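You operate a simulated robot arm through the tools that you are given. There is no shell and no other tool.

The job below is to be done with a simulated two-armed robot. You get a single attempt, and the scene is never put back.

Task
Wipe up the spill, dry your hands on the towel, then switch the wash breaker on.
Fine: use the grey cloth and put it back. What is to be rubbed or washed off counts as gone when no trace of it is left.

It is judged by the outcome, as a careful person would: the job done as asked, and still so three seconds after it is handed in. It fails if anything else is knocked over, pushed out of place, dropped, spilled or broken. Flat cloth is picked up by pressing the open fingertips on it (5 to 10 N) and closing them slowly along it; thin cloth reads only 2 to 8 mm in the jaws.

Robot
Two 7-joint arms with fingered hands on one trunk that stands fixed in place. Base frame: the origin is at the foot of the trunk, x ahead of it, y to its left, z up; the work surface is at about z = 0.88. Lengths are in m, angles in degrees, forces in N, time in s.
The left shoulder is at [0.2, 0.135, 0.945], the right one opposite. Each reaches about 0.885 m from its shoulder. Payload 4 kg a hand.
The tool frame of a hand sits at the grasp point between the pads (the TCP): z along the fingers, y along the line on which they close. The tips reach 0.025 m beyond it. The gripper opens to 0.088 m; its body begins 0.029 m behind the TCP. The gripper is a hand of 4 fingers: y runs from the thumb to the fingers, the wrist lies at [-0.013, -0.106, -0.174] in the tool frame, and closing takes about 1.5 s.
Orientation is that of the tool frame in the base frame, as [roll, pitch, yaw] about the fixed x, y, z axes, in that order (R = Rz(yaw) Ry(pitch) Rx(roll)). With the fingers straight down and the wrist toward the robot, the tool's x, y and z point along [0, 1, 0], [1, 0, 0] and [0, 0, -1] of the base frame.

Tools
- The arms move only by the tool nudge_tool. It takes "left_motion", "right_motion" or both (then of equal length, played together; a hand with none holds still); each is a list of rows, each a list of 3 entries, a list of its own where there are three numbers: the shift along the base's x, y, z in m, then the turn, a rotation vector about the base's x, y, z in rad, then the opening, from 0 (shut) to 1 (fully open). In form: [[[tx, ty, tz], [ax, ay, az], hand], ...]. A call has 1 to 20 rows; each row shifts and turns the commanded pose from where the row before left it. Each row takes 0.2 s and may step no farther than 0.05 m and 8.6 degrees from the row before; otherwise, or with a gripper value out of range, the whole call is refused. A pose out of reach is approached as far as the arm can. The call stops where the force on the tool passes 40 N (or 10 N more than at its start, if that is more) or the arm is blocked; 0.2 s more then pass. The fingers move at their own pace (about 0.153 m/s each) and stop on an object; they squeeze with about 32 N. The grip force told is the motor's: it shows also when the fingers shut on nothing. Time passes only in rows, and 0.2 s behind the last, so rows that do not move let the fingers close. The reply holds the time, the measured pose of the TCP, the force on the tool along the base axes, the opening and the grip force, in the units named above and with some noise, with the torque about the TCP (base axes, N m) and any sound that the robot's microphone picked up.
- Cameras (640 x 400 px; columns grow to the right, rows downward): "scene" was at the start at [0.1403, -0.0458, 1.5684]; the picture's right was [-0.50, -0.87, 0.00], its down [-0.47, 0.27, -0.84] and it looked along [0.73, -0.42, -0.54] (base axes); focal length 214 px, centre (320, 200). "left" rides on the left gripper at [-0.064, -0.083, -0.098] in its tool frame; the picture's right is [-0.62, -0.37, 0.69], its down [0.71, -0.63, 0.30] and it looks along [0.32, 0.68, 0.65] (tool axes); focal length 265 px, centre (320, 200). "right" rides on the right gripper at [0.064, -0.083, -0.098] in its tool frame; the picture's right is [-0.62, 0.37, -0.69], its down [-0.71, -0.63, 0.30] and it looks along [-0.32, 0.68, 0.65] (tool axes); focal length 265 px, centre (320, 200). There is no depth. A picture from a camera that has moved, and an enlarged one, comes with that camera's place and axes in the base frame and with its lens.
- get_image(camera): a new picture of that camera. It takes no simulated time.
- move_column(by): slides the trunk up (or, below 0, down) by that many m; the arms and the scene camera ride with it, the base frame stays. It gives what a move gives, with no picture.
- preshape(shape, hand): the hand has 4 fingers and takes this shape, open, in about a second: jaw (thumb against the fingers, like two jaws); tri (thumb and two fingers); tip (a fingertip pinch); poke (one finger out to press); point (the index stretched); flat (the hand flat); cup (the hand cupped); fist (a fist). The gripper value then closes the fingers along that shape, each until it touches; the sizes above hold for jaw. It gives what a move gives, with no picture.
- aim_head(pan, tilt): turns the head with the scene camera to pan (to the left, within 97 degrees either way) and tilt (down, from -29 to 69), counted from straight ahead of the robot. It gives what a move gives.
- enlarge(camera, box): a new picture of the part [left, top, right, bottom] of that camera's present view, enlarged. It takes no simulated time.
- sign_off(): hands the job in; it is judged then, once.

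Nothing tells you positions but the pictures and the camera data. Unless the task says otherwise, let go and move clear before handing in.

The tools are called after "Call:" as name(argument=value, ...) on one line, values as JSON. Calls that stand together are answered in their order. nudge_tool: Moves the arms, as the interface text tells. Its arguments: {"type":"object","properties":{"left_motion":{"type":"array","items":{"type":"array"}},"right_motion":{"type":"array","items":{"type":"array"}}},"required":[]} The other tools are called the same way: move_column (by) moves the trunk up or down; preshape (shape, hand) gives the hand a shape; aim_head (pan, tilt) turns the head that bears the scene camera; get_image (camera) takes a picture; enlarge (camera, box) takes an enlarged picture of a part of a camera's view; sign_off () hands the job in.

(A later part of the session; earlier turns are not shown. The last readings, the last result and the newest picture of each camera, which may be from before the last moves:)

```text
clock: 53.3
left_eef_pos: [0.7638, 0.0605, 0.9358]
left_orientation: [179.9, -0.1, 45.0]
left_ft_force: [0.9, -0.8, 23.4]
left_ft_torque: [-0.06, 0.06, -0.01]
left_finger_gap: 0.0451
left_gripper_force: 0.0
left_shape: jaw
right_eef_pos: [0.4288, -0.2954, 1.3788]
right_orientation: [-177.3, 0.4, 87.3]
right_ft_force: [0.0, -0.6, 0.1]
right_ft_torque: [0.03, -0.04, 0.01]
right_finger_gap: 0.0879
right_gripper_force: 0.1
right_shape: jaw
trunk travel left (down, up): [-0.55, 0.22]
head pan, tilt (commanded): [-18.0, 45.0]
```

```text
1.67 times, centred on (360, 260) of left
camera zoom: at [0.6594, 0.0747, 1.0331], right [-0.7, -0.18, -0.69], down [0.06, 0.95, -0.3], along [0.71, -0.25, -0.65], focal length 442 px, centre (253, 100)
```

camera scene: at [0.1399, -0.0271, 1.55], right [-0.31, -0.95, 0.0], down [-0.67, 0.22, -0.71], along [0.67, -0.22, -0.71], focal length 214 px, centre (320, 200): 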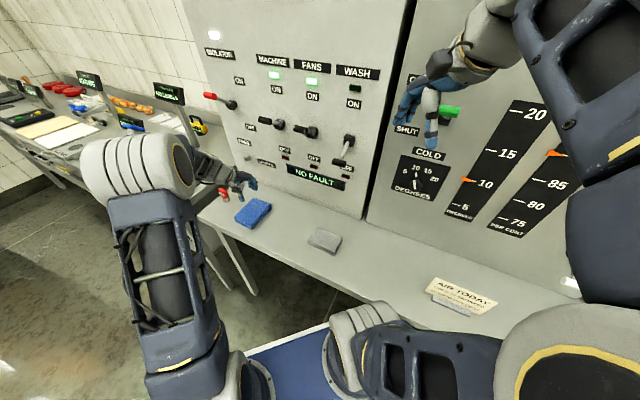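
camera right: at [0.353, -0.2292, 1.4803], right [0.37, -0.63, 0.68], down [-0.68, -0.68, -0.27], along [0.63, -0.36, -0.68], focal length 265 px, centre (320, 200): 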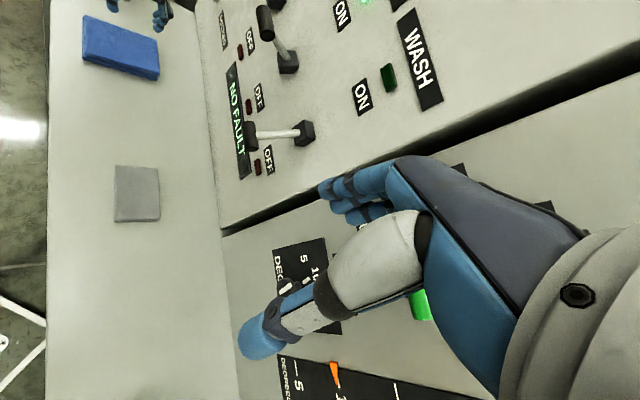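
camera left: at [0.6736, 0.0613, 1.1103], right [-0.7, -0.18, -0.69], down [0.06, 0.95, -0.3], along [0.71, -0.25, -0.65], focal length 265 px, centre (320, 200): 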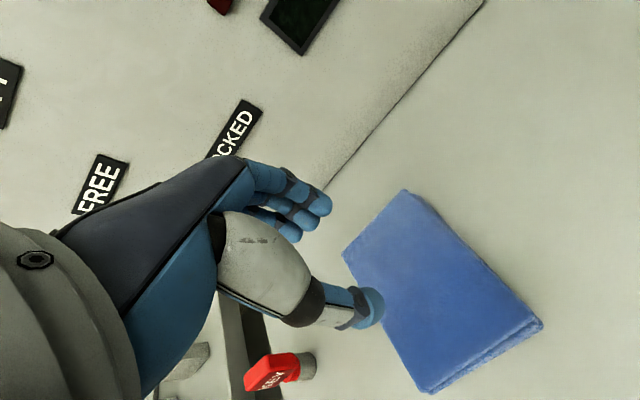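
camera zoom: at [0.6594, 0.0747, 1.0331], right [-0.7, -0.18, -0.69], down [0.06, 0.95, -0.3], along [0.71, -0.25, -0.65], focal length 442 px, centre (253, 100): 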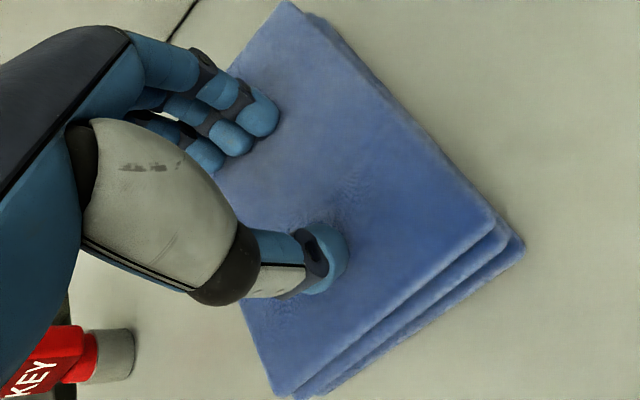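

Call:
nudge_tool(left_motion=[[[0, 0, 0.004], [0, 0, 0], 0.6], [[0, 0, 0.008], [0, 0, 0], 0.65], [[0, 0, 0.015], [0, 0, 0], 0.7], [[0, 0, 0.02], [0, 0, 0], 0.8]])

Call:
get_image(camera="left")

Call:
enlarge(camera="scene", box=[200, 170, 380, 290])

Call:
enlarge(camera="right", box=[60, 0, 240, 120])

```text
clock: 54.3
left_eef_pos: [0.7647, 0.0609, 0.9806]
left_orientation: [-180.0, 0.1, 45.1]
left_ft_force: [0.0, 1.0, 0.9]
left_ft_torque: [-0.02, 0.02, 0.0]
left_finger_gap: 0.07
left_gripper_force: 0.0
left_shape: jaw
right_eef_pos: [0.4287, -0.2965, 1.3783]
right_orientation: [-177.3, 0.5, 87.2]
right_ft_force: [0.1, -0.1, -0.5]
right_ft_torque: [0.02, -0.01, 0.0]
right_finger_gap: 0.0879
right_gripper_force: 0.1
right_shape: jaw
trunk travel left (down, up): [-0.55, 0.22]
head pan, tilt (commanded): [-18.0, 45.0]
```

```text
taken
camera left: at [0.6593, 0.0744, 1.0788], right [-0.7, -0.18, -0.69], down [0.06, 0.95, -0.3], along [0.71, -0.25, -0.65], focal length 265 px, centre (320, 200)
```

left: 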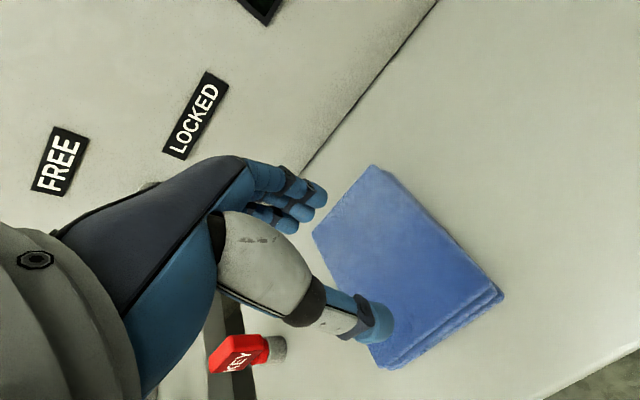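

```text
3.33 times, centred on (290, 230) of scene
camera zoom: at [0.1403, -0.0267, 1.5499], right [-0.31, -0.95, 0.0], down [-0.67, 0.22, -0.71], along [0.67, -0.22, -0.71], focal length 715 px, centre (420, 100)
```

zoom: 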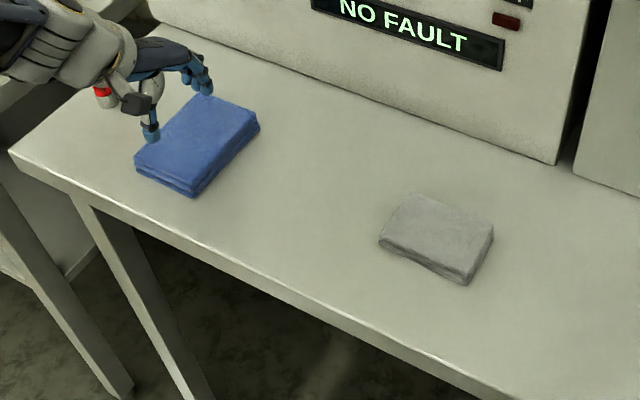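

```text
3.33 times, centred on (150, 60) of right
camera zoom: at [0.3533, -0.2288, 1.4803], right [0.37, -0.63, 0.68], down [-0.68, -0.68, -0.27], along [0.63, -0.36, -0.68], focal length 885 px, centre (887, 667)
```

zoom: 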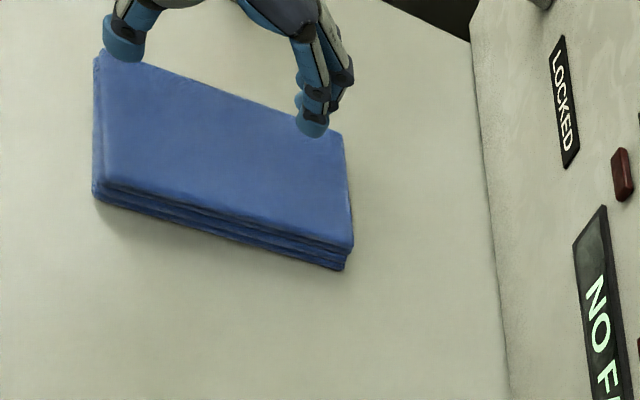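

The towel hasn't moved and the left hand is dried. Next I'll raise the hand, bring it back from the panel into free space, and start turning the fingers toward the panel for the breaker lever.

Call:
nudge_tool(left_motion=[[[0, 0, 0.03], [0, 0, 0], 0.6], [[-0.01, 0, 0.03], [0, 0, 0], 0.5], [[-0.025, 0, 0.03], [0, 0, 0], 0.4], [[-0.03, 0, 0.02], [0, 0, 0], 0.3], [[-0.03, 0, 0.02], [0, 0, 0], 0.2], [[-0.02, 0, 0.01], [0, 0, 0], 0.1], [[0, 0, 0], [0, 0, 0], 0]])

Call:
nudge_tool(left_motion=[[[0, 0, 0], [-0.1, -0.1, 0], 0], [[0, 0, 0], [-0.1, -0.1, 0], 0], [[0, 0, 0], [-0.1, -0.1, 0], 0], [[0, 0, 0], [-0.1, -0.1, 0], 0], [[0, 0, 0], [-0.1, -0.1, 0], 0]])

Call:
get_image(camera="scene")

Call:
get_image(camera="left")

```text
clock: 55.9
left_eef_pos: [0.6472, 0.0601, 1.1205]
left_orientation: [-180.0, -0.1, 45.1]
left_ft_force: [-0.2, -0.1, -0.2]
left_ft_torque: [-0.01, -0.01, 0.0]
left_finger_gap: 0.0001
left_gripper_force: 29.5
left_shape: jaw
right_eef_pos: [0.4283, -0.2953, 1.3771]
right_orientation: [-177.3, 0.4, 87.3]
right_ft_force: [-0.1, 0.4, -0.1]
right_ft_torque: [0.0, 0.03, 0.02]
right_finger_gap: 0.088
right_gripper_force: 0.0
right_shape: jaw
trunk travel left (down, up): [-0.55, 0.22]
head pan, tilt (commanded): [-18.0, 45.0]
```

```text
clock: 57.1
left_eef_pos: [0.6475, 0.0617, 1.1222]
left_orientation: [139.4, 0.0, 45.1]
left_ft_force: [-0.2, 1.0, 0.4]
left_ft_torque: [0.01, 0.03, -0.06]
left_finger_gap: 0.0
left_gripper_force: 31.7
left_shape: jaw
right_eef_pos: [0.4297, -0.2961, 1.3782]
right_orientation: [-177.3, 0.4, 87.2]
right_ft_force: [0.0, 0.2, -0.6]
right_ft_torque: [0.0, -0.04, 0.0]
right_finger_gap: 0.088
right_gripper_force: 0.1
right_shape: jaw
trunk travel left (down, up): [-0.55, 0.22]
head pan, tilt (commanded): [-18.0, 45.0]
```

```text
taken
camera scene: at [0.14, -0.0268, 1.55], right [-0.31, -0.95, 0.0], down [-0.67, 0.22, -0.71], along [0.67, -0.22, -0.71], focal length 214 px, centre (320, 200)
```

scene: 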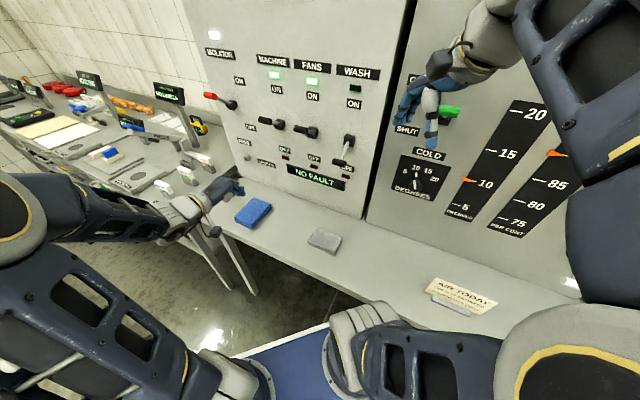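

```text
taken
camera left: at [0.5127, 0.1059, 1.1413], right [-0.32, -0.56, -0.77], down [0.31, 0.7, -0.64], along [0.9, -0.44, -0.05], focal length 265 px, centre (320, 200)
```

left: 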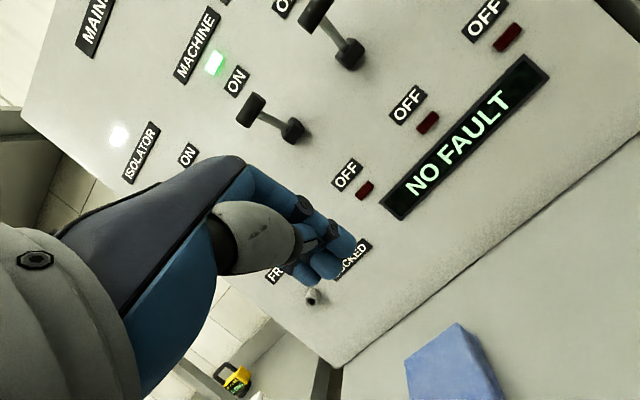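

The rotation works smoothly here. I'll continue until the fingers point at the panel.

Call:
nudge_tool(left_motion=[[[0, 0, 0], [-0.1, -0.1, 0], 0], [[0, 0, 0], [-0.1, -0.1, 0], 0], [[0, 0, 0], [-0.1, -0.1, 0], 0], [[0, 0, 0], [-0.1, -0.1, 0], 0], [[0, 0, 0], [-0.1, -0.1, 0], 0], [[0, 0, 0], [-0.1, -0.1, 0], 0]])

Call:
get_image(camera="scene")

Call:
get_image(camera="left")

```text
clock: 58.5
left_eef_pos: [0.6706, 0.0675, 1.1425]
left_orientation: [90.9, 0.1, 44.9]
left_ft_force: [-0.6, -0.1, -0.1]
left_ft_torque: [0.02, -0.04, 0.0]
left_finger_gap: 0.0
left_gripper_force: 32.6
left_shape: jaw
left hand out of reach, approached as far as the arm can: row 6
right_eef_pos: [0.4286, -0.2969, 1.3779]
right_orientation: [-177.3, 0.3, 87.2]
right_ft_force: [0.2, -0.4, 1.0]
right_ft_torque: [0.04, -0.01, -0.01]
right_finger_gap: 0.0879
right_gripper_force: 0.0
right_shape: jaw
trunk travel left (down, up): [-0.55, 0.22]
head pan, tilt (commanded): [-18.0, 45.0]
```

```text
taken
camera scene: at [0.14, -0.027, 1.55], right [-0.31, -0.95, 0.0], down [-0.67, 0.22, -0.71], along [0.67, -0.22, -0.71], focal length 214 px, centre (320, 200)
```

scene: 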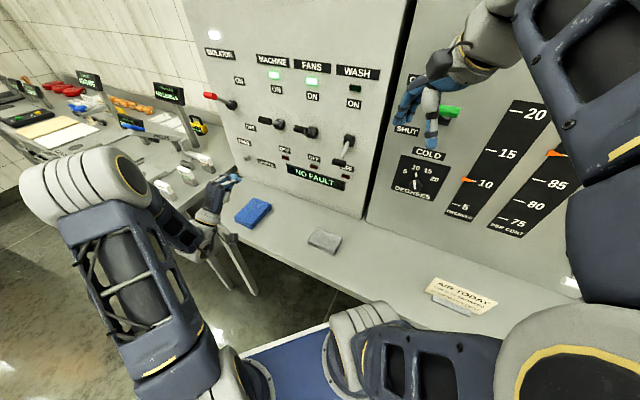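

```text
taken
camera left: at [0.5542, 0.0924, 1.0609], right [0.05, -0.92, -0.38], down [0.71, 0.3, -0.64], along [0.7, -0.24, 0.67], focal length 265 px, centre (320, 200)
```

left: 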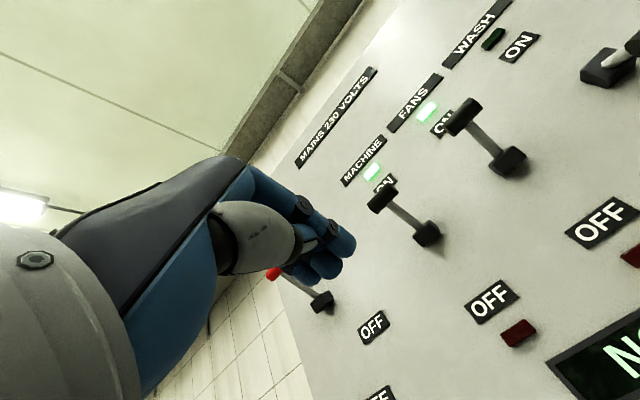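

The last few degrees were beyond the wrist's reach, so I'll back off 15°, which is enough to straddle the T-handle. The ON levers show where WASH must end up, about 35° above horizontal.

Call:
nudge_tool(left_motion=[[[0, 0, 0], [0.09, 0.09, 0], 0], [[0, 0, 0], [0.09, 0.09, 0], 0], [[0, 0, 0], [0, 0, 0], 0]])

Call:
enlarge(camera="right", box=[200, 0, 440, 200])

Call:
enlarge(camera="scene", box=[220, 60, 400, 200])

```text
clock: 59.3
left_eef_pos: [0.6698, 0.067, 1.1414]
left_orientation: [105.6, 0.0, 45.0]
left_ft_force: [0.7, 0.2, -0.3]
left_ft_torque: [-0.01, 0.01, -0.01]
left_finger_gap: 0.0
left_gripper_force: 31.8
left_shape: jaw
right_eef_pos: [0.4293, -0.2958, 1.3783]
right_orientation: [-177.3, 0.4, 87.1]
right_ft_force: [0.2, -0.2, -0.4]
right_ft_torque: [0.02, 0.01, 0.02]
right_finger_gap: 0.088
right_gripper_force: 0.0
right_shape: jaw
trunk travel left (down, up): [-0.55, 0.22]
head pan, tilt (commanded): [-18.0, 45.0]
```

```text
2.00 times, centred on (320, 100) of right
camera zoom: at [0.3533, -0.2288, 1.4803], right [0.37, -0.63, 0.68], down [-0.68, -0.68, -0.27], along [0.63, -0.36, -0.68], focal length 531 px, centre (320, 400)
```

zoom: 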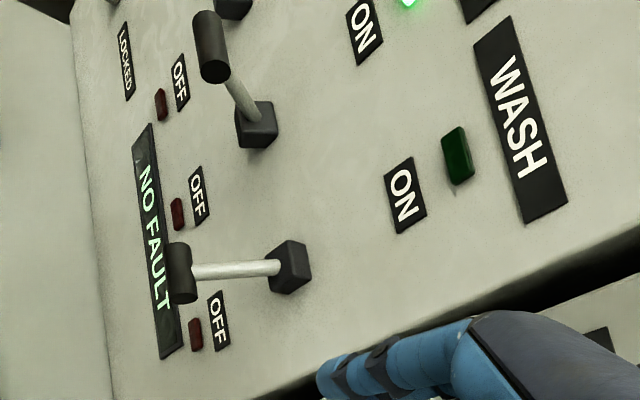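

```text
2.86 times, centred on (310, 130) of scene
camera zoom: at [0.1402, -0.0267, 1.55], right [-0.31, -0.95, 0.0], down [-0.67, 0.22, -0.71], along [0.67, -0.22, -0.71], focal length 613 px, centre (349, 400)
```

zoom: 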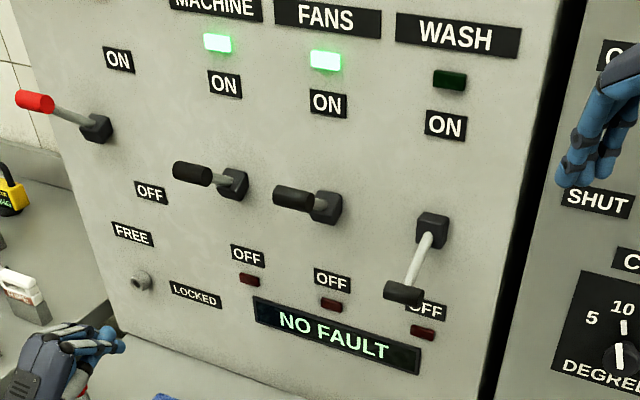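

The WASH handle triangulates to (0.612, -0.239, 1.187) and its pivot to z 1.222; ON should put the handle at about z 1.26. I'll move the left hand across in front of it, staying low and clear of the other levers.

Call:
nudge_tool(left_motion=[[[-0.0135, -0.0319, -0.005], [0, 0, 0], 0], [[-0.0135, -0.0319, -0.005], [0, 0, 0], 0], [[-0.0135, -0.0319, -0.005], [0, 0, 0], 0], [[-0.0135, -0.0319, -0.005], [0, 0, 0], 0], [[-0.0135, -0.0319, -0.005], [0, 0, 0], 0], [[-0.0135, -0.0319, -0.005], [0, 0, 0], 0]])

Call:
get_image(camera="scene")

Call:
get_image(camera="left")

Call:
get_image(camera="right")

```text
clock: 60.7
left_eef_pos: [0.5893, -0.1234, 1.1122]
left_orientation: [105.5, 0.0, 44.9]
left_ft_force: [-0.1, 0.0, 0.0]
left_ft_torque: [-0.05, 0.02, 0.03]
left_finger_gap: 0.0
left_gripper_force: 32.0
left_shape: jaw
right_eef_pos: [0.4285, -0.2958, 1.3789]
right_orientation: [-177.4, 0.4, 87.1]
right_ft_force: [-0.2, -0.2, 0.9]
right_ft_torque: [0.0, -0.04, -0.01]
right_finger_gap: 0.0879
right_gripper_force: 0.1
right_shape: jaw
trunk travel left (down, up): [-0.55, 0.22]
head pan, tilt (commanded): [-18.0, 45.0]
```

```text
taken
camera scene: at [0.1403, -0.0264, 1.55], right [-0.31, -0.95, 0.0], down [-0.67, 0.22, -0.71], along [0.67, -0.22, -0.71], focal length 214 px, centre (320, 200)
```

scene: 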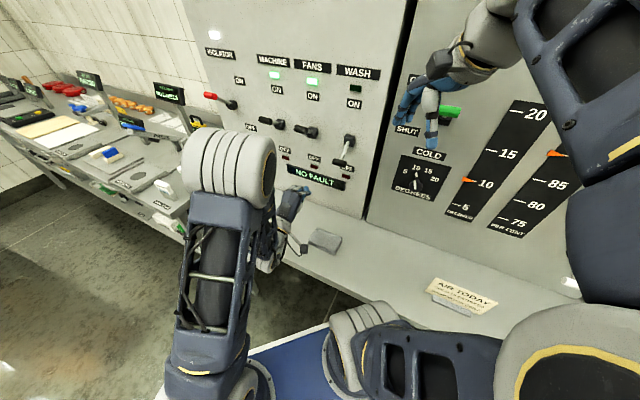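

```text
taken
camera left: at [0.461, -0.0859, 1.0575], right [-0.03, -0.84, -0.54], down [0.59, 0.42, -0.69], along [0.8, -0.34, 0.48], focal length 265 px, centre (320, 200)
```

left: 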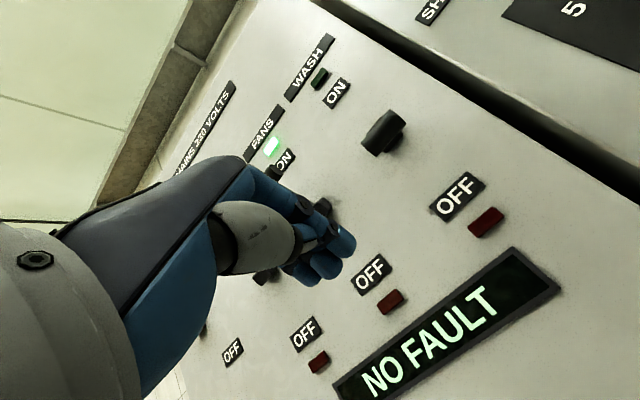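

```text
taken
camera right: at [0.3534, -0.2284, 1.4804], right [0.37, -0.63, 0.68], down [-0.68, -0.68, -0.27], along [0.63, -0.36, -0.68], focal length 265 px, centre (320, 200)
```

right: 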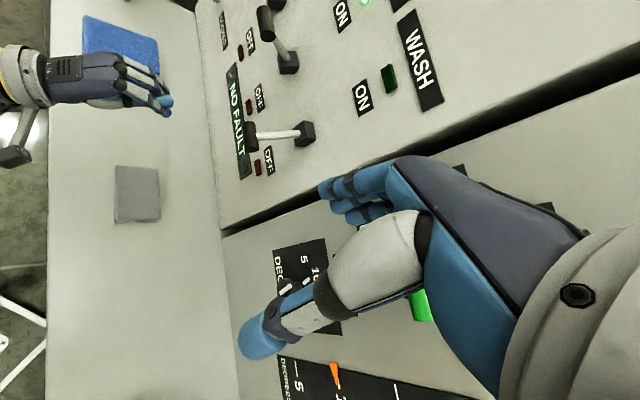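

Call:
nudge_tool(left_motion=[[[-0.0138, -0.0322, 0], [0, 0, 0], 0.2], [[-0.0138, -0.0322, 0], [0, 0, 0], 0.5], [[0, 0, 0.02], [0, 0, 0], 0.8], [[0, 0, 0.02], [0, 0, 0], 0.8], [[0, 0, 0.02], [0, 0, 0], 0.8], [[0, 0, 0.02], [0, 0, 0], 0.8]])

Call:
enlarge(camera="right", box=[150, 20, 390, 200])

Call:
get_image(camera="left")

Call:
enlarge(camera="scene", box=[220, 60, 420, 220])

```text
clock: 62.1
left_eef_pos: [0.5841, -0.1408, 1.1968]
left_orientation: [105.5, 0.0, 45.0]
left_ft_force: [-0.1, -0.9, -0.2]
left_ft_torque: [-0.02, 0.0, -0.01]
left_finger_gap: 0.0703
left_gripper_force: 0.1
left_shape: jaw
left hand out of reach, approached as far as the arm can: row 1, 2
right_eef_pos: [0.4292, -0.2962, 1.3793]
right_orientation: [-177.3, 0.3, 87.2]
right_ft_force: [0.2, 0.7, -0.6]
right_ft_torque: [-0.01, 0.0, 0.05]
right_finger_gap: 0.0878
right_gripper_force: 0.1
right_shape: jaw
trunk travel left (down, up): [-0.55, 0.22]
head pan, tilt (commanded): [-18.0, 45.0]
```

```text
2.22 times, centred on (270, 110) of right
camera zoom: at [0.3533, -0.229, 1.4803], right [0.37, -0.63, 0.68], down [-0.68, -0.68, -0.27], along [0.63, -0.36, -0.68], focal length 590 px, centre (431, 400)
```

zoom: 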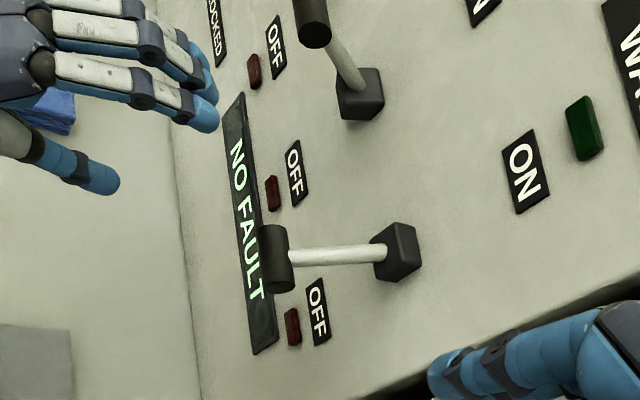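

```text
taken
camera left: at [0.4565, -0.102, 1.1418], right [-0.04, -0.84, -0.54], down [0.59, 0.42, -0.69], along [0.8, -0.35, 0.48], focal length 265 px, centre (320, 200)
```

left: 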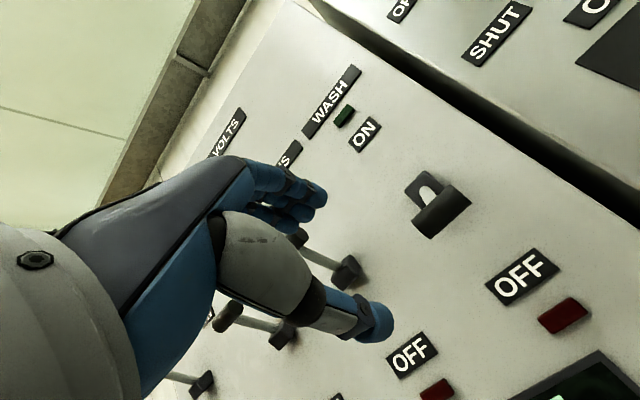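

```text
2.50 times, centred on (320, 140) of scene
camera zoom: at [0.1403, -0.0269, 1.5499], right [-0.31, -0.95, 0.0], down [-0.67, 0.22, -0.71], along [0.67, -0.22, -0.71], focal length 536 px, centre (320, 350)
```

zoom: 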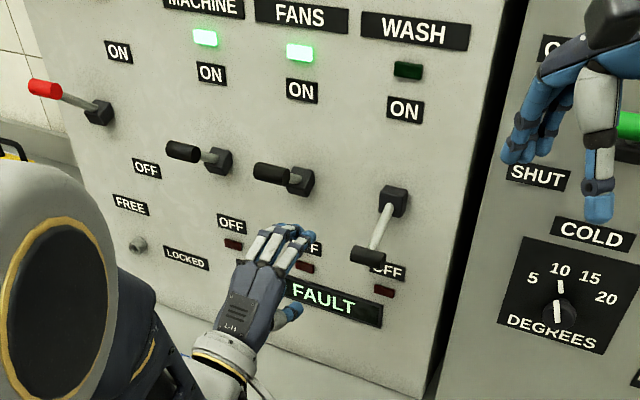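

Call:
nudge_tool(left_motion=[[[-0.0103, -0.0244, 0], [0, 0, 0], 0.8], [[-0.0103, -0.0244, 0], [0, 0, 0], 0.8]])

Call:
get_image(camera="scene")

```text
clock: 62.7
left_eef_pos: [0.5822, -0.1466, 1.1966]
left_orientation: [105.5, -0.1, 44.6]
left_ft_force: [0.2, -1.0, -0.2]
left_ft_torque: [0.0, -0.01, 0.02]
left_finger_gap: 0.07
left_gripper_force: 0.1
left_shape: jaw
left hand out of reach, approached as far as the arm can: row 1, 2
right_eef_pos: [0.4283, -0.297, 1.3784]
right_orientation: [-177.2, 0.4, 87.1]
right_ft_force: [0.0, 0.4, 0.9]
right_ft_torque: [0.03, -0.01, 0.0]
right_finger_gap: 0.0877
right_gripper_force: 0.2
right_shape: jaw
trunk travel left (down, up): [-0.55, 0.22]
head pan, tilt (commanded): [-18.0, 45.0]
```

```text
taken
camera scene: at [0.1401, -0.0267, 1.55], right [-0.31, -0.95, 0.0], down [-0.67, 0.22, -0.71], along [0.67, -0.22, -0.71], focal length 214 px, centre (320, 200)
```

scene: 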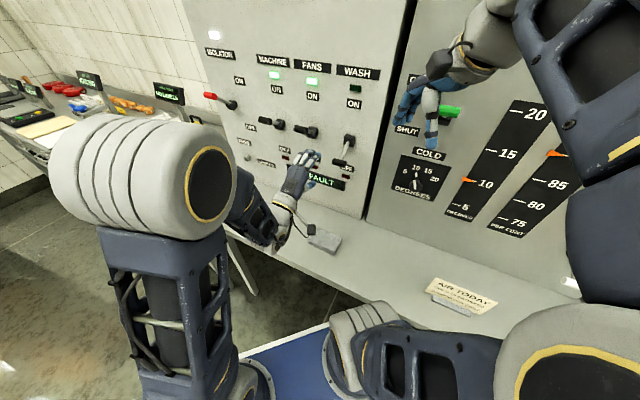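

The wrist can't bend any further at this spot with the fingers level. Instead I'll close the hand, tilt to about 45° so the back of the hand is level, and lift the T-handle from below with the knuckles. I'll lower and rotate first, still clear of the panel.

Call:
nudge_tool(left_motion=[[[0, 0, -0.03], [0.0926, 0.0926, 0], 0.5], [[0, 0, -0.03], [0.0926, 0.0926, 0], 0.2], [[0, 0, -0.03], [0.0926, 0.0926, 0], 0], [[0, 0, -0.03], [0.0926, 0.0926, 0], 0], [[0, 0, -0.02], [0, 0, 0], 0], [[0, 0, 0], [0, 0, 0], 0]])

Call:
get_image(camera="right")

Call:
get_image(camera="scene")

Call:
get_image(camera="left")

```text
clock: 64.1
left_eef_pos: [0.5825, -0.1459, 1.0557]
left_orientation: [135.5, 0.0, 45.1]
left_ft_force: [-0.5, -0.7, -0.6]
left_ft_torque: [0.02, 0.0, 0.02]
left_finger_gap: 0.0001
left_gripper_force: 32.1
left_shape: jaw
right_eef_pos: [0.4291, -0.2962, 1.3789]
right_orientation: [-177.4, 0.5, 87.2]
right_ft_force: [0.7, 0.3, 0.3]
right_ft_torque: [-0.01, 0.03, 0.02]
right_finger_gap: 0.0881
right_gripper_force: 0.1
right_shape: jaw
trunk travel left (down, up): [-0.55, 0.22]
head pan, tilt (commanded): [-18.0, 45.0]
```

```text
taken
camera right: at [0.3532, -0.2288, 1.4803], right [0.37, -0.63, 0.68], down [-0.68, -0.68, -0.27], along [0.63, -0.36, -0.68], focal length 265 px, centre (320, 200)
```

right: 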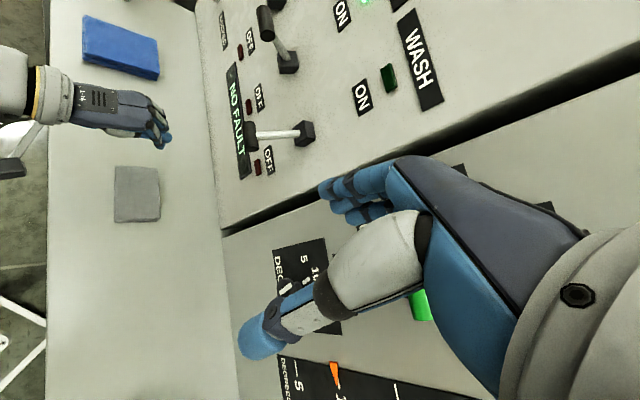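

```text
taken
camera scene: at [0.1401, -0.0267, 1.55], right [-0.31, -0.95, 0.0], down [-0.67, 0.22, -0.71], along [0.67, -0.22, -0.71], focal length 214 px, centre (320, 200)
```

scene: 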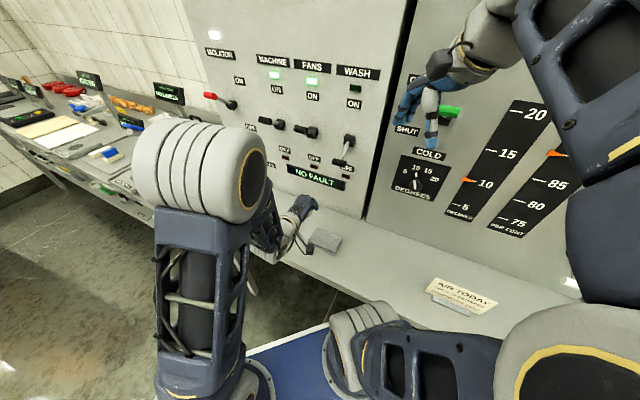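

```text
taken
camera left: at [0.4462, -0.1009, 1.0665], right [-0.28, -0.6, -0.75], down [0.34, 0.67, -0.66], along [0.9, -0.44, 0.01], focal length 265 px, centre (320, 200)
```

left: 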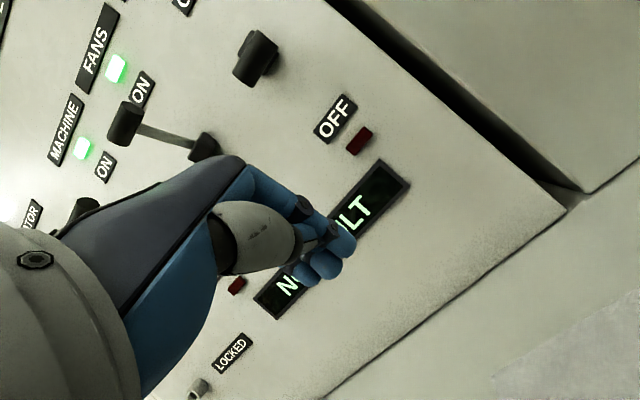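

Call:
enlarge(camera="right", box=[20, 50, 320, 230])

Call:
enlarge(camera="scene", box=[220, 100, 420, 260])

```text
2.13 times, centred on (170, 140) of right
camera zoom: at [0.3532, -0.2288, 1.4803], right [0.37, -0.63, 0.68], down [-0.68, -0.68, -0.27], along [0.63, -0.36, -0.68], focal length 566 px, centre (640, 328)
```

zoom: 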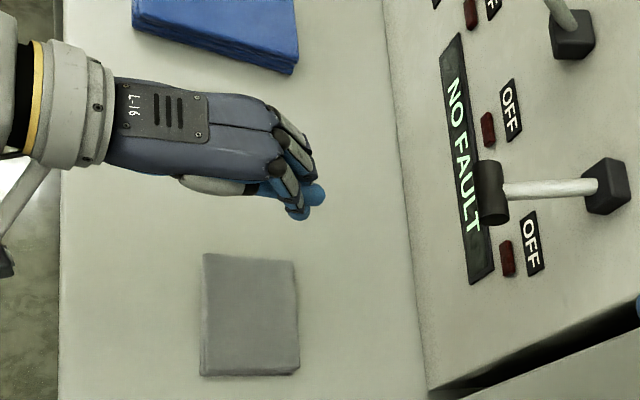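

```text
2.50 times, centred on (320, 180) of scene
camera zoom: at [0.1401, -0.0267, 1.55], right [-0.31, -0.95, 0.0], down [-0.67, 0.22, -0.71], along [0.67, -0.22, -0.71], focal length 536 px, centre (320, 250)
```

zoom: 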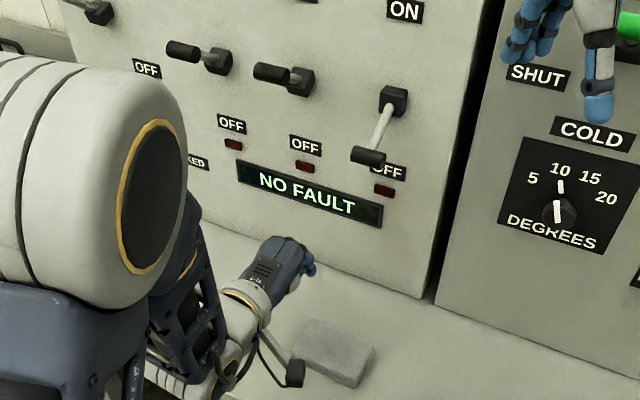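

The knuckles sit about 9 cm above the fingertip point in this pose. I'll ease the tilt to about 30° so the tips keep well off the panel, and move beneath the WASH handle's line, still short of the panel.

Call:
nudge_tool(left_motion=[[[-0.005, -0.0225, 0], [0.0895, 0.0895, 0], 0], [[-0.005, -0.0225, 0], [0.0895, 0.0895, 0], 0], [[0, 0, 0], [0, 0, 0], 0]])

Call:
enlarge(camera="right", box=[20, 50, 320, 230])

Call:
enlarge(camera="scene", box=[220, 100, 420, 260])

```text
clock: 64.9
left_eef_pos: [0.573, -0.192, 1.0567]
left_orientation: [150.1, 0.1, 45.1]
left_ft_force: [-0.7, 0.4, -0.5]
left_ft_torque: [-0.01, -0.04, -0.01]
left_finger_gap: 0.0002
left_gripper_force: 31.7
left_shape: jaw
right_eef_pos: [0.429, -0.2955, 1.3787]
right_orientation: [-177.3, 0.5, 87.2]
right_ft_force: [-0.8, -0.1, -0.1]
right_ft_torque: [0.04, 0.0, 0.03]
right_finger_gap: 0.0878
right_gripper_force: 0.0
right_shape: jaw
trunk travel left (down, up): [-0.55, 0.22]
head pan, tilt (commanded): [-18.0, 45.0]
```

```text
2.13 times, centred on (170, 140) of right
camera zoom: at [0.3533, -0.2288, 1.4803], right [0.37, -0.63, 0.68], down [-0.68, -0.68, -0.27], along [0.63, -0.36, -0.68], focal length 566 px, centre (640, 328)
```

zoom: 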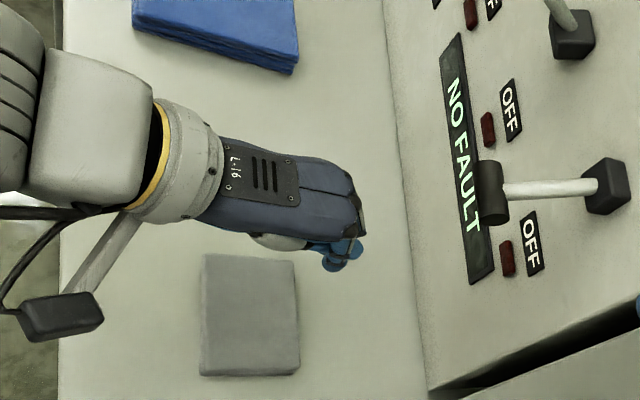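

```text
2.50 times, centred on (320, 180) of scene
camera zoom: at [0.1402, -0.0267, 1.55], right [-0.31, -0.95, 0.0], down [-0.67, 0.22, -0.71], along [0.67, -0.22, -0.71], focal length 536 px, centre (320, 250)
```

zoom: 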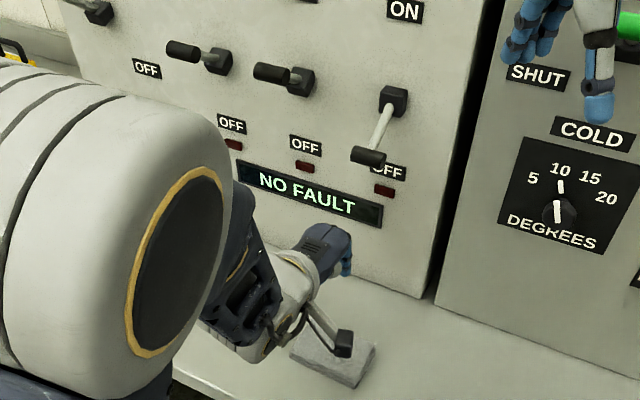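

The pose is reached accurately and the hand is below the handle's height. I'll move forward under the handle and check before lifting.

Call:
nudge_tool(left_motion=[[[0.012, -0.012, -0.003], [0, 0, 0], 0], [[0.012, -0.012, 0], [0, 0, 0], 0], [[0.012, -0.012, 0], [0, 0, 0], 0], [[0.0125, -0.0125, 0], [0, 0, 0], 0]])

Call:
enlarge(camera="right", box=[60, 50, 320, 220])

Call:
enlarge(camera="scene", box=[270, 110, 400, 230])

Call:
get_image(camera="left")

```text
clock: 65.9
left_eef_pos: [0.6217, -0.2393, 1.0525]
left_orientation: [150.0, 0.0, 45.0]
left_ft_force: [-0.4, 0.1, -0.9]
left_ft_torque: [0.0, 0.01, 0.0]
left_finger_gap: 0.0
left_gripper_force: 31.9
left_shape: jaw
right_eef_pos: [0.4298, -0.2964, 1.3777]
right_orientation: [-177.2, 0.4, 87.3]
right_ft_force: [-0.4, -0.3, 0.3]
right_ft_torque: [-0.01, -0.01, -0.04]
right_finger_gap: 0.0877
right_gripper_force: 0.1
right_shape: jaw
trunk travel left (down, up): [-0.55, 0.22]
head pan, tilt (commanded): [-18.0, 45.0]
```

```text
2.35 times, centred on (190, 135) of right
camera zoom: at [0.3532, -0.2287, 1.4804], right [0.37, -0.63, 0.68], down [-0.68, -0.68, -0.27], along [0.63, -0.36, -0.68], focal length 624 px, centre (626, 353)
```

zoom: 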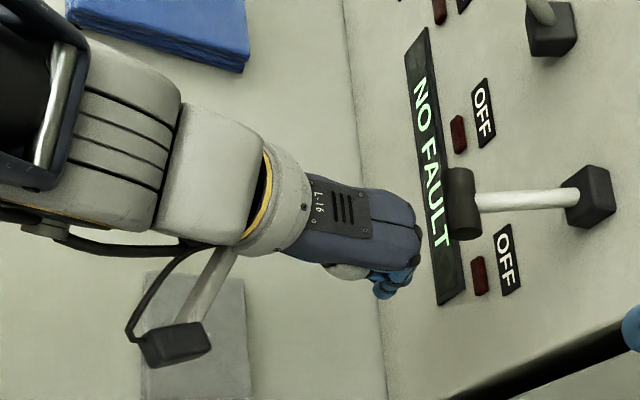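

```text
3.33 times, centred on (335, 170) of scene
camera zoom: at [0.1401, -0.0266, 1.55], right [-0.31, -0.95, 0.0], down [-0.67, 0.22, -0.71], along [0.67, -0.22, -0.71], focal length 715 px, centre (270, 300)
```

zoom: 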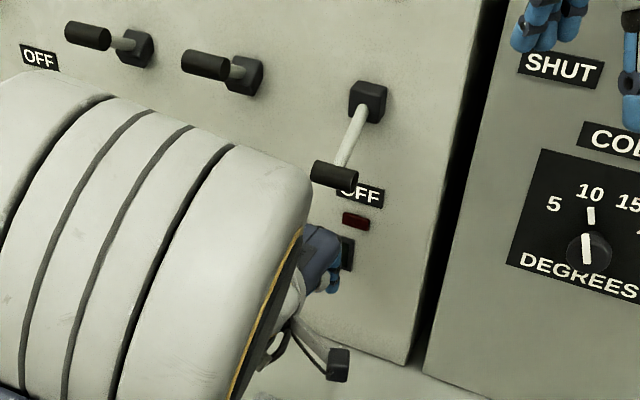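

```text
taken
camera left: at [0.4897, -0.1992, 1.0962], right [-0.42, -0.46, -0.78], down [0.23, 0.78, -0.58], along [0.88, -0.42, -0.22], focal length 265 px, centre (320, 200)
```

left: 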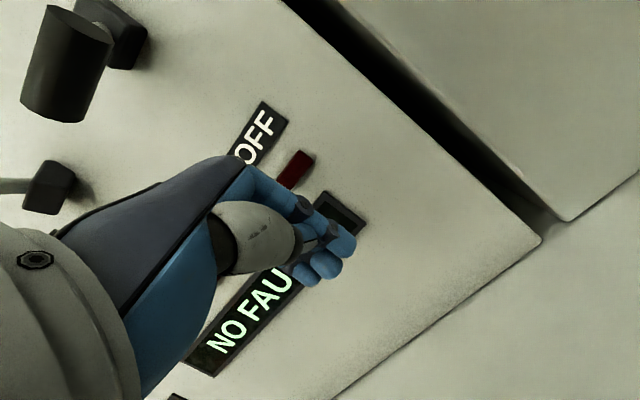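

The handle is almost directly above the knuckles. I'll raise the hand in small steps until it meets the handle.

Call:
nudge_tool(left_motion=[[[0, 0, 0.01], [0, 0, 0], 0], [[0, 0, 0.01], [0, 0, 0], 0], [[0, 0, 0.008], [0, 0, 0], 0]])

Call:
enlarge(camera="right", box=[60, 50, 320, 220])

Call:
get_image(camera="scene")

```text
clock: 66.7
left_eef_pos: [0.6215, -0.2407, 1.0805]
left_orientation: [150.0, 0.0, 45.0]
left_ft_force: [0.1, 0.4, 0.4]
left_ft_torque: [0.02, 0.02, 0.03]
left_finger_gap: 0.0
left_gripper_force: 31.7
left_shape: jaw
right_eef_pos: [0.4287, -0.2966, 1.3776]
right_orientation: [-177.3, 0.4, 87.2]
right_ft_force: [1.4, 0.8, -0.2]
right_ft_torque: [0.02, 0.02, 0.0]
right_finger_gap: 0.088
right_gripper_force: 0.0
right_shape: jaw
trunk travel left (down, up): [-0.55, 0.22]
head pan, tilt (commanded): [-18.0, 45.0]
```

```text
2.35 times, centred on (190, 135) of right
camera zoom: at [0.3532, -0.2289, 1.4803], right [0.37, -0.63, 0.68], down [-0.68, -0.68, -0.27], along [0.63, -0.36, -0.68], focal length 624 px, centre (626, 353)
```

zoom: 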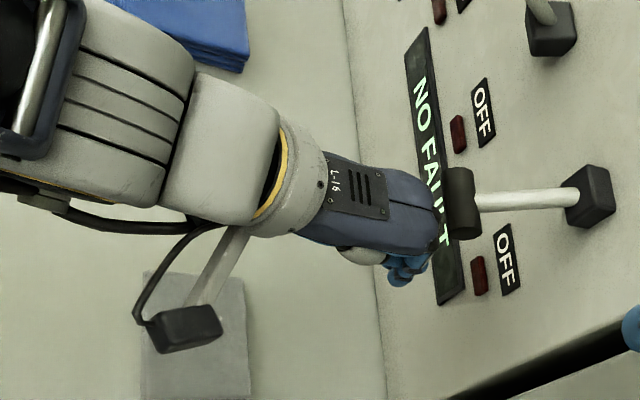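

```text
taken
camera scene: at [0.1402, -0.0268, 1.5499], right [-0.31, -0.95, 0.0], down [-0.67, 0.22, -0.71], along [0.67, -0.22, -0.71], focal length 214 px, centre (320, 200)
```

scene: 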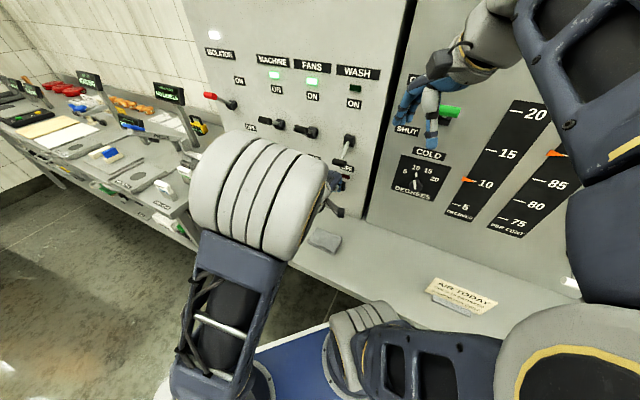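

Call:
nudge_tool(left_motion=[[[0, 0, 0.006], [0, 0, 0], 0], [[0, 0, 0.006], [0, 0, 0], 0]])

Call:
enlarge(camera="right", box=[160, 80, 320, 200])

Call:
enlarge(camera="scene", box=[290, 100, 390, 220])

```text
clock: 67.3
left_eef_pos: [0.6218, -0.2392, 1.0927]
left_orientation: [149.9, 0.0, 45.0]
left_ft_force: [0.2, 0.0, 0.4]
left_ft_torque: [-0.01, 0.03, 0.04]
left_finger_gap: 0.0001
left_gripper_force: 31.7
left_shape: jaw
right_eef_pos: [0.4294, -0.2965, 1.378]
right_orientation: [-177.3, 0.4, 87.2]
right_ft_force: [0.9, 0.0, 0.1]
right_ft_torque: [-0.01, -0.01, -0.02]
right_finger_gap: 0.0878
right_gripper_force: 0.2
right_shape: jaw
trunk travel left (down, up): [-0.55, 0.22]
head pan, tilt (commanded): [-18.0, 45.0]
```

```text
3.33 times, centred on (240, 140) of right
camera zoom: at [0.3532, -0.2289, 1.4803], right [0.37, -0.63, 0.68], down [-0.68, -0.68, -0.27], along [0.63, -0.36, -0.68], focal length 885 px, centre (587, 400)
```

zoom: 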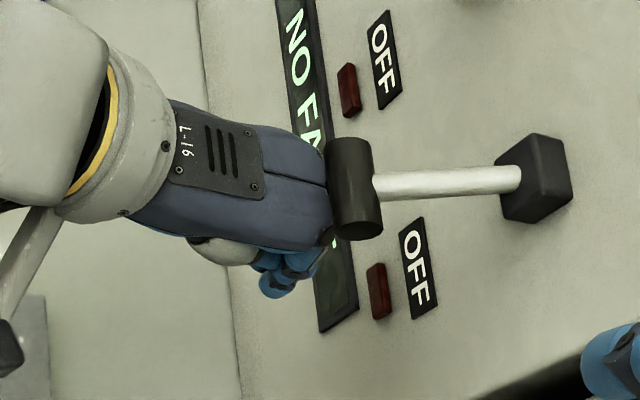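

```text
3.33 times, centred on (340, 160) of scene
camera zoom: at [0.1402, -0.0268, 1.55], right [-0.31, -0.95, 0.0], down [-0.67, 0.22, -0.71], along [0.67, -0.22, -0.71], focal length 715 px, centre (253, 333)
```

zoom: 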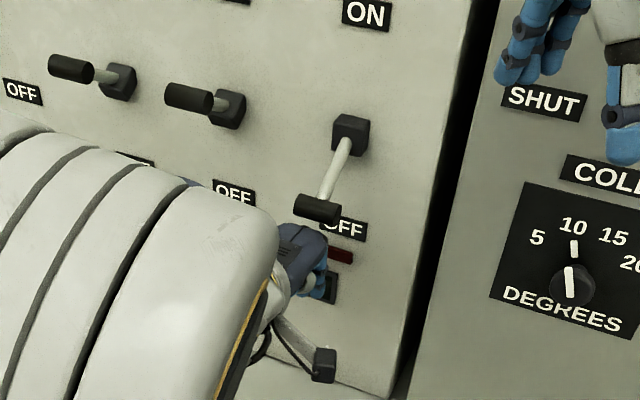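

Call:
nudge_tool(left_motion=[[[0, 0, 0.006], [0, 0, 0], 0], [[0, 0, 0.006], [0, 0, 0], 0]])

Call:
enlarge(camera="right", box=[160, 80, 320, 200])

Call:
enlarge(camera="scene", box=[290, 100, 390, 220])

```text
clock: 67.9
left_eef_pos: [0.6214, -0.2415, 1.1043]
left_orientation: [150.0, 0.0, 45.0]
left_ft_force: [0.4, 0.2, -0.8]
left_ft_torque: [-0.02, 0.0, 0.0]
left_finger_gap: 0.0001
left_gripper_force: 32.1
left_shape: jaw
right_eef_pos: [0.4287, -0.297, 1.3795]
right_orientation: [-177.3, 0.4, 87.2]
right_ft_force: [0.5, -0.1, 0.2]
right_ft_torque: [-0.01, 0.01, 0.01]
right_finger_gap: 0.0879
right_gripper_force: 0.1
right_shape: jaw
trunk travel left (down, up): [-0.55, 0.22]
head pan, tilt (commanded): [-18.0, 45.0]
```

```text
3.33 times, centred on (240, 140) of right
camera zoom: at [0.3532, -0.2289, 1.4803], right [0.37, -0.63, 0.68], down [-0.68, -0.68, -0.27], along [0.63, -0.36, -0.68], focal length 885 px, centre (587, 400)
```

zoom: 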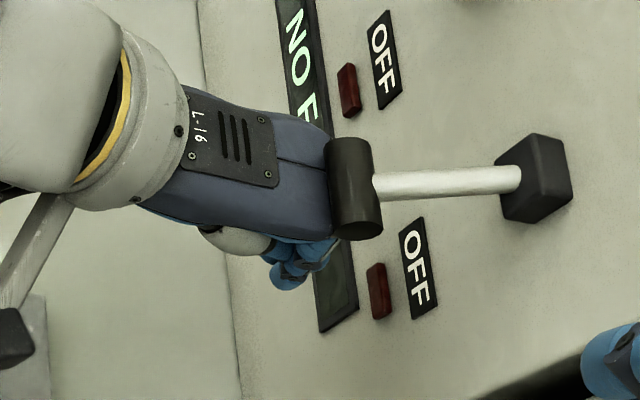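

```text
3.33 times, centred on (340, 160) of scene
camera zoom: at [0.1402, -0.0268, 1.55], right [-0.31, -0.95, 0.0], down [-0.67, 0.22, -0.71], along [0.67, -0.22, -0.71], focal length 715 px, centre (253, 333)
```

zoom: 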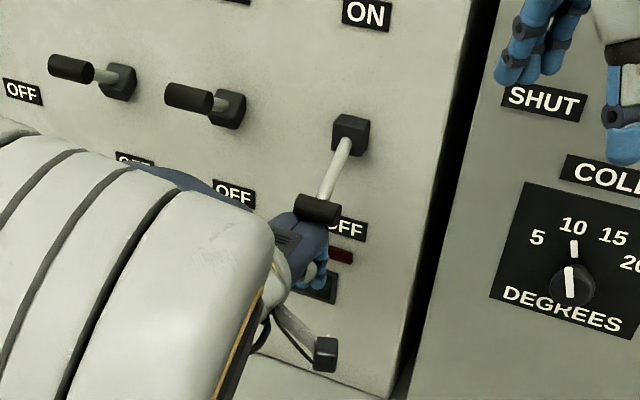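

The handle now overlaps the knuckles in both views; contact is imminent. I'll keep raising gently.

Call:
nudge_tool(left_motion=[[[0, 0, 0.006], [0, 0, 0], 0], [[0, 0, 0.006], [0, 0, 0], 0], [[0, 0, 0.006], [0, 0, 0], 0]])

Call:
enlarge(camera="right", box=[160, 80, 320, 200])

Call:
enlarge(camera="scene", box=[290, 100, 390, 220])

```text
clock: 68.7
left_eef_pos: [0.6217, -0.2398, 1.1216]
left_orientation: [150.0, 0.0, 45.0]
left_ft_force: [-0.2, 0.3, -0.3]
left_ft_torque: [-0.06, 0.0, 0.01]
left_finger_gap: 0.0
left_gripper_force: 32.3
left_shape: jaw
right_eef_pos: [0.4291, -0.295, 1.3771]
right_orientation: [-177.3, 0.4, 87.2]
right_ft_force: [0.5, 0.0, 0.0]
right_ft_torque: [-0.01, 0.01, -0.06]
right_finger_gap: 0.0881
right_gripper_force: 0.0
right_shape: jaw
trunk travel left (down, up): [-0.55, 0.22]
head pan, tilt (commanded): [-18.0, 45.0]
```

```text
3.33 times, centred on (240, 140) of right
camera zoom: at [0.3532, -0.2289, 1.4803], right [0.37, -0.63, 0.68], down [-0.68, -0.68, -0.27], along [0.63, -0.36, -0.68], focal length 885 px, centre (587, 400)
```

zoom: 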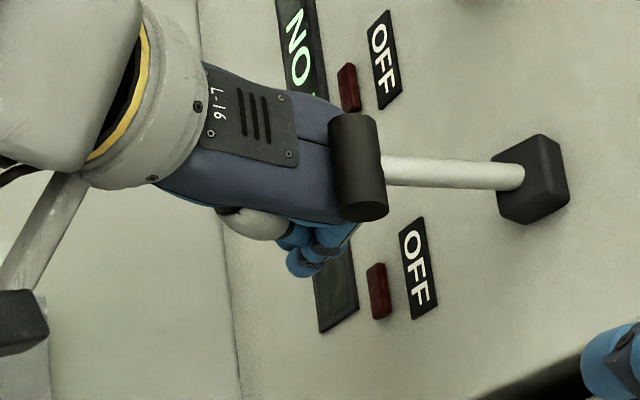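

```text
3.33 times, centred on (340, 160) of scene
camera zoom: at [0.1402, -0.0268, 1.55], right [-0.31, -0.95, 0.0], down [-0.67, 0.22, -0.71], along [0.67, -0.22, -0.71], focal length 715 px, centre (253, 333)
```

zoom: 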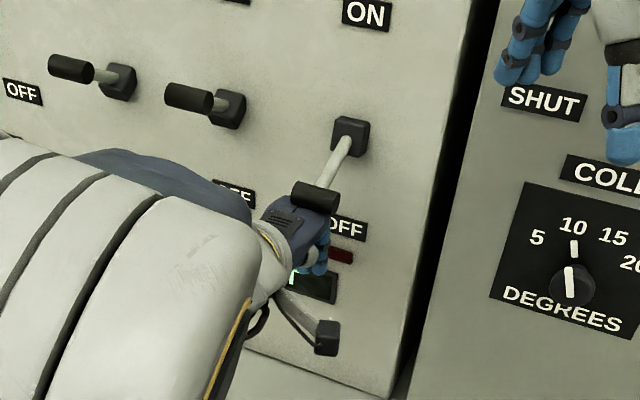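

The lever is now moving up with the hand, with negligible force. I'll keep lifting.

Call:
nudge_tool(left_motion=[[[0, 0, 0.008], [0, 0, 0], 0], [[0, 0, 0.008], [0, 0, 0], 0], [[0, 0, 0.008], [0, 0, 0], 0]])

Call:
enlarge(camera="right", box=[160, 60, 380, 200])

Call:
enlarge(camera="scene", box=[270, 60, 390, 220])

```text
clock: 69.5
left_eef_pos: [0.6213, -0.2407, 1.1462]
left_orientation: [150.0, 0.1, 45.0]
left_ft_force: [-0.2, 0.0, 0.4]
left_ft_torque: [-0.06, -0.03, 0.06]
left_finger_gap: 0.0
left_gripper_force: 32.2
left_shape: jaw
right_eef_pos: [0.4288, -0.2956, 1.3773]
right_orientation: [-177.3, 0.4, 87.1]
right_ft_force: [-0.3, 0.0, 0.0]
right_ft_torque: [-0.02, 0.0, 0.02]
right_finger_gap: 0.0881
right_gripper_force: 0.0
right_shape: jaw
trunk travel left (down, up): [-0.55, 0.22]
head pan, tilt (commanded): [-18.0, 45.0]
```

```text
2.86 times, centred on (270, 130) of right
camera zoom: at [0.3532, -0.2289, 1.4803], right [0.37, -0.63, 0.68], down [-0.68, -0.68, -0.27], along [0.63, -0.36, -0.68], focal length 758 px, centre (463, 400)
```

zoom: 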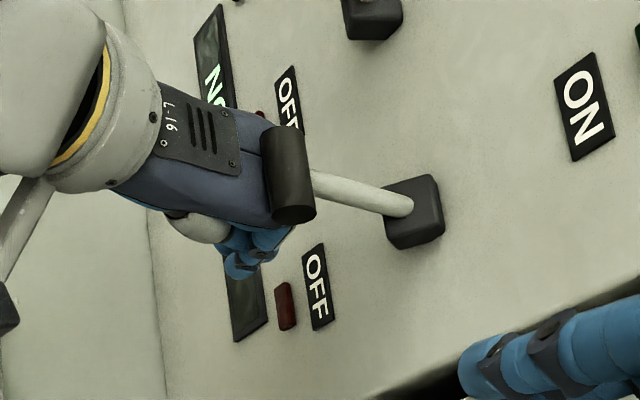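

```text
2.50 times, centred on (330, 140) of scene
camera zoom: at [0.1402, -0.0268, 1.55], right [-0.31, -0.95, 0.0], down [-0.67, 0.22, -0.71], along [0.67, -0.22, -0.71], focal length 536 px, centre (295, 350)
```

zoom: 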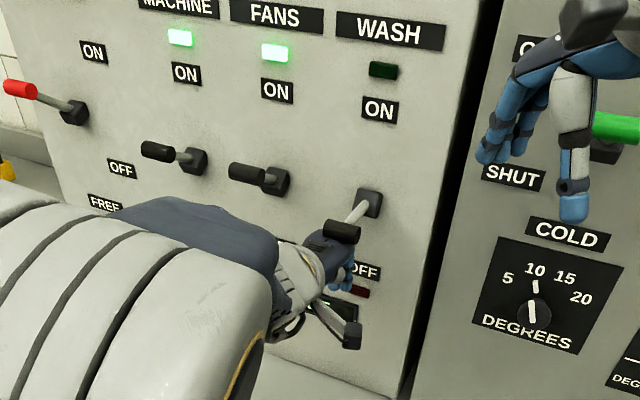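

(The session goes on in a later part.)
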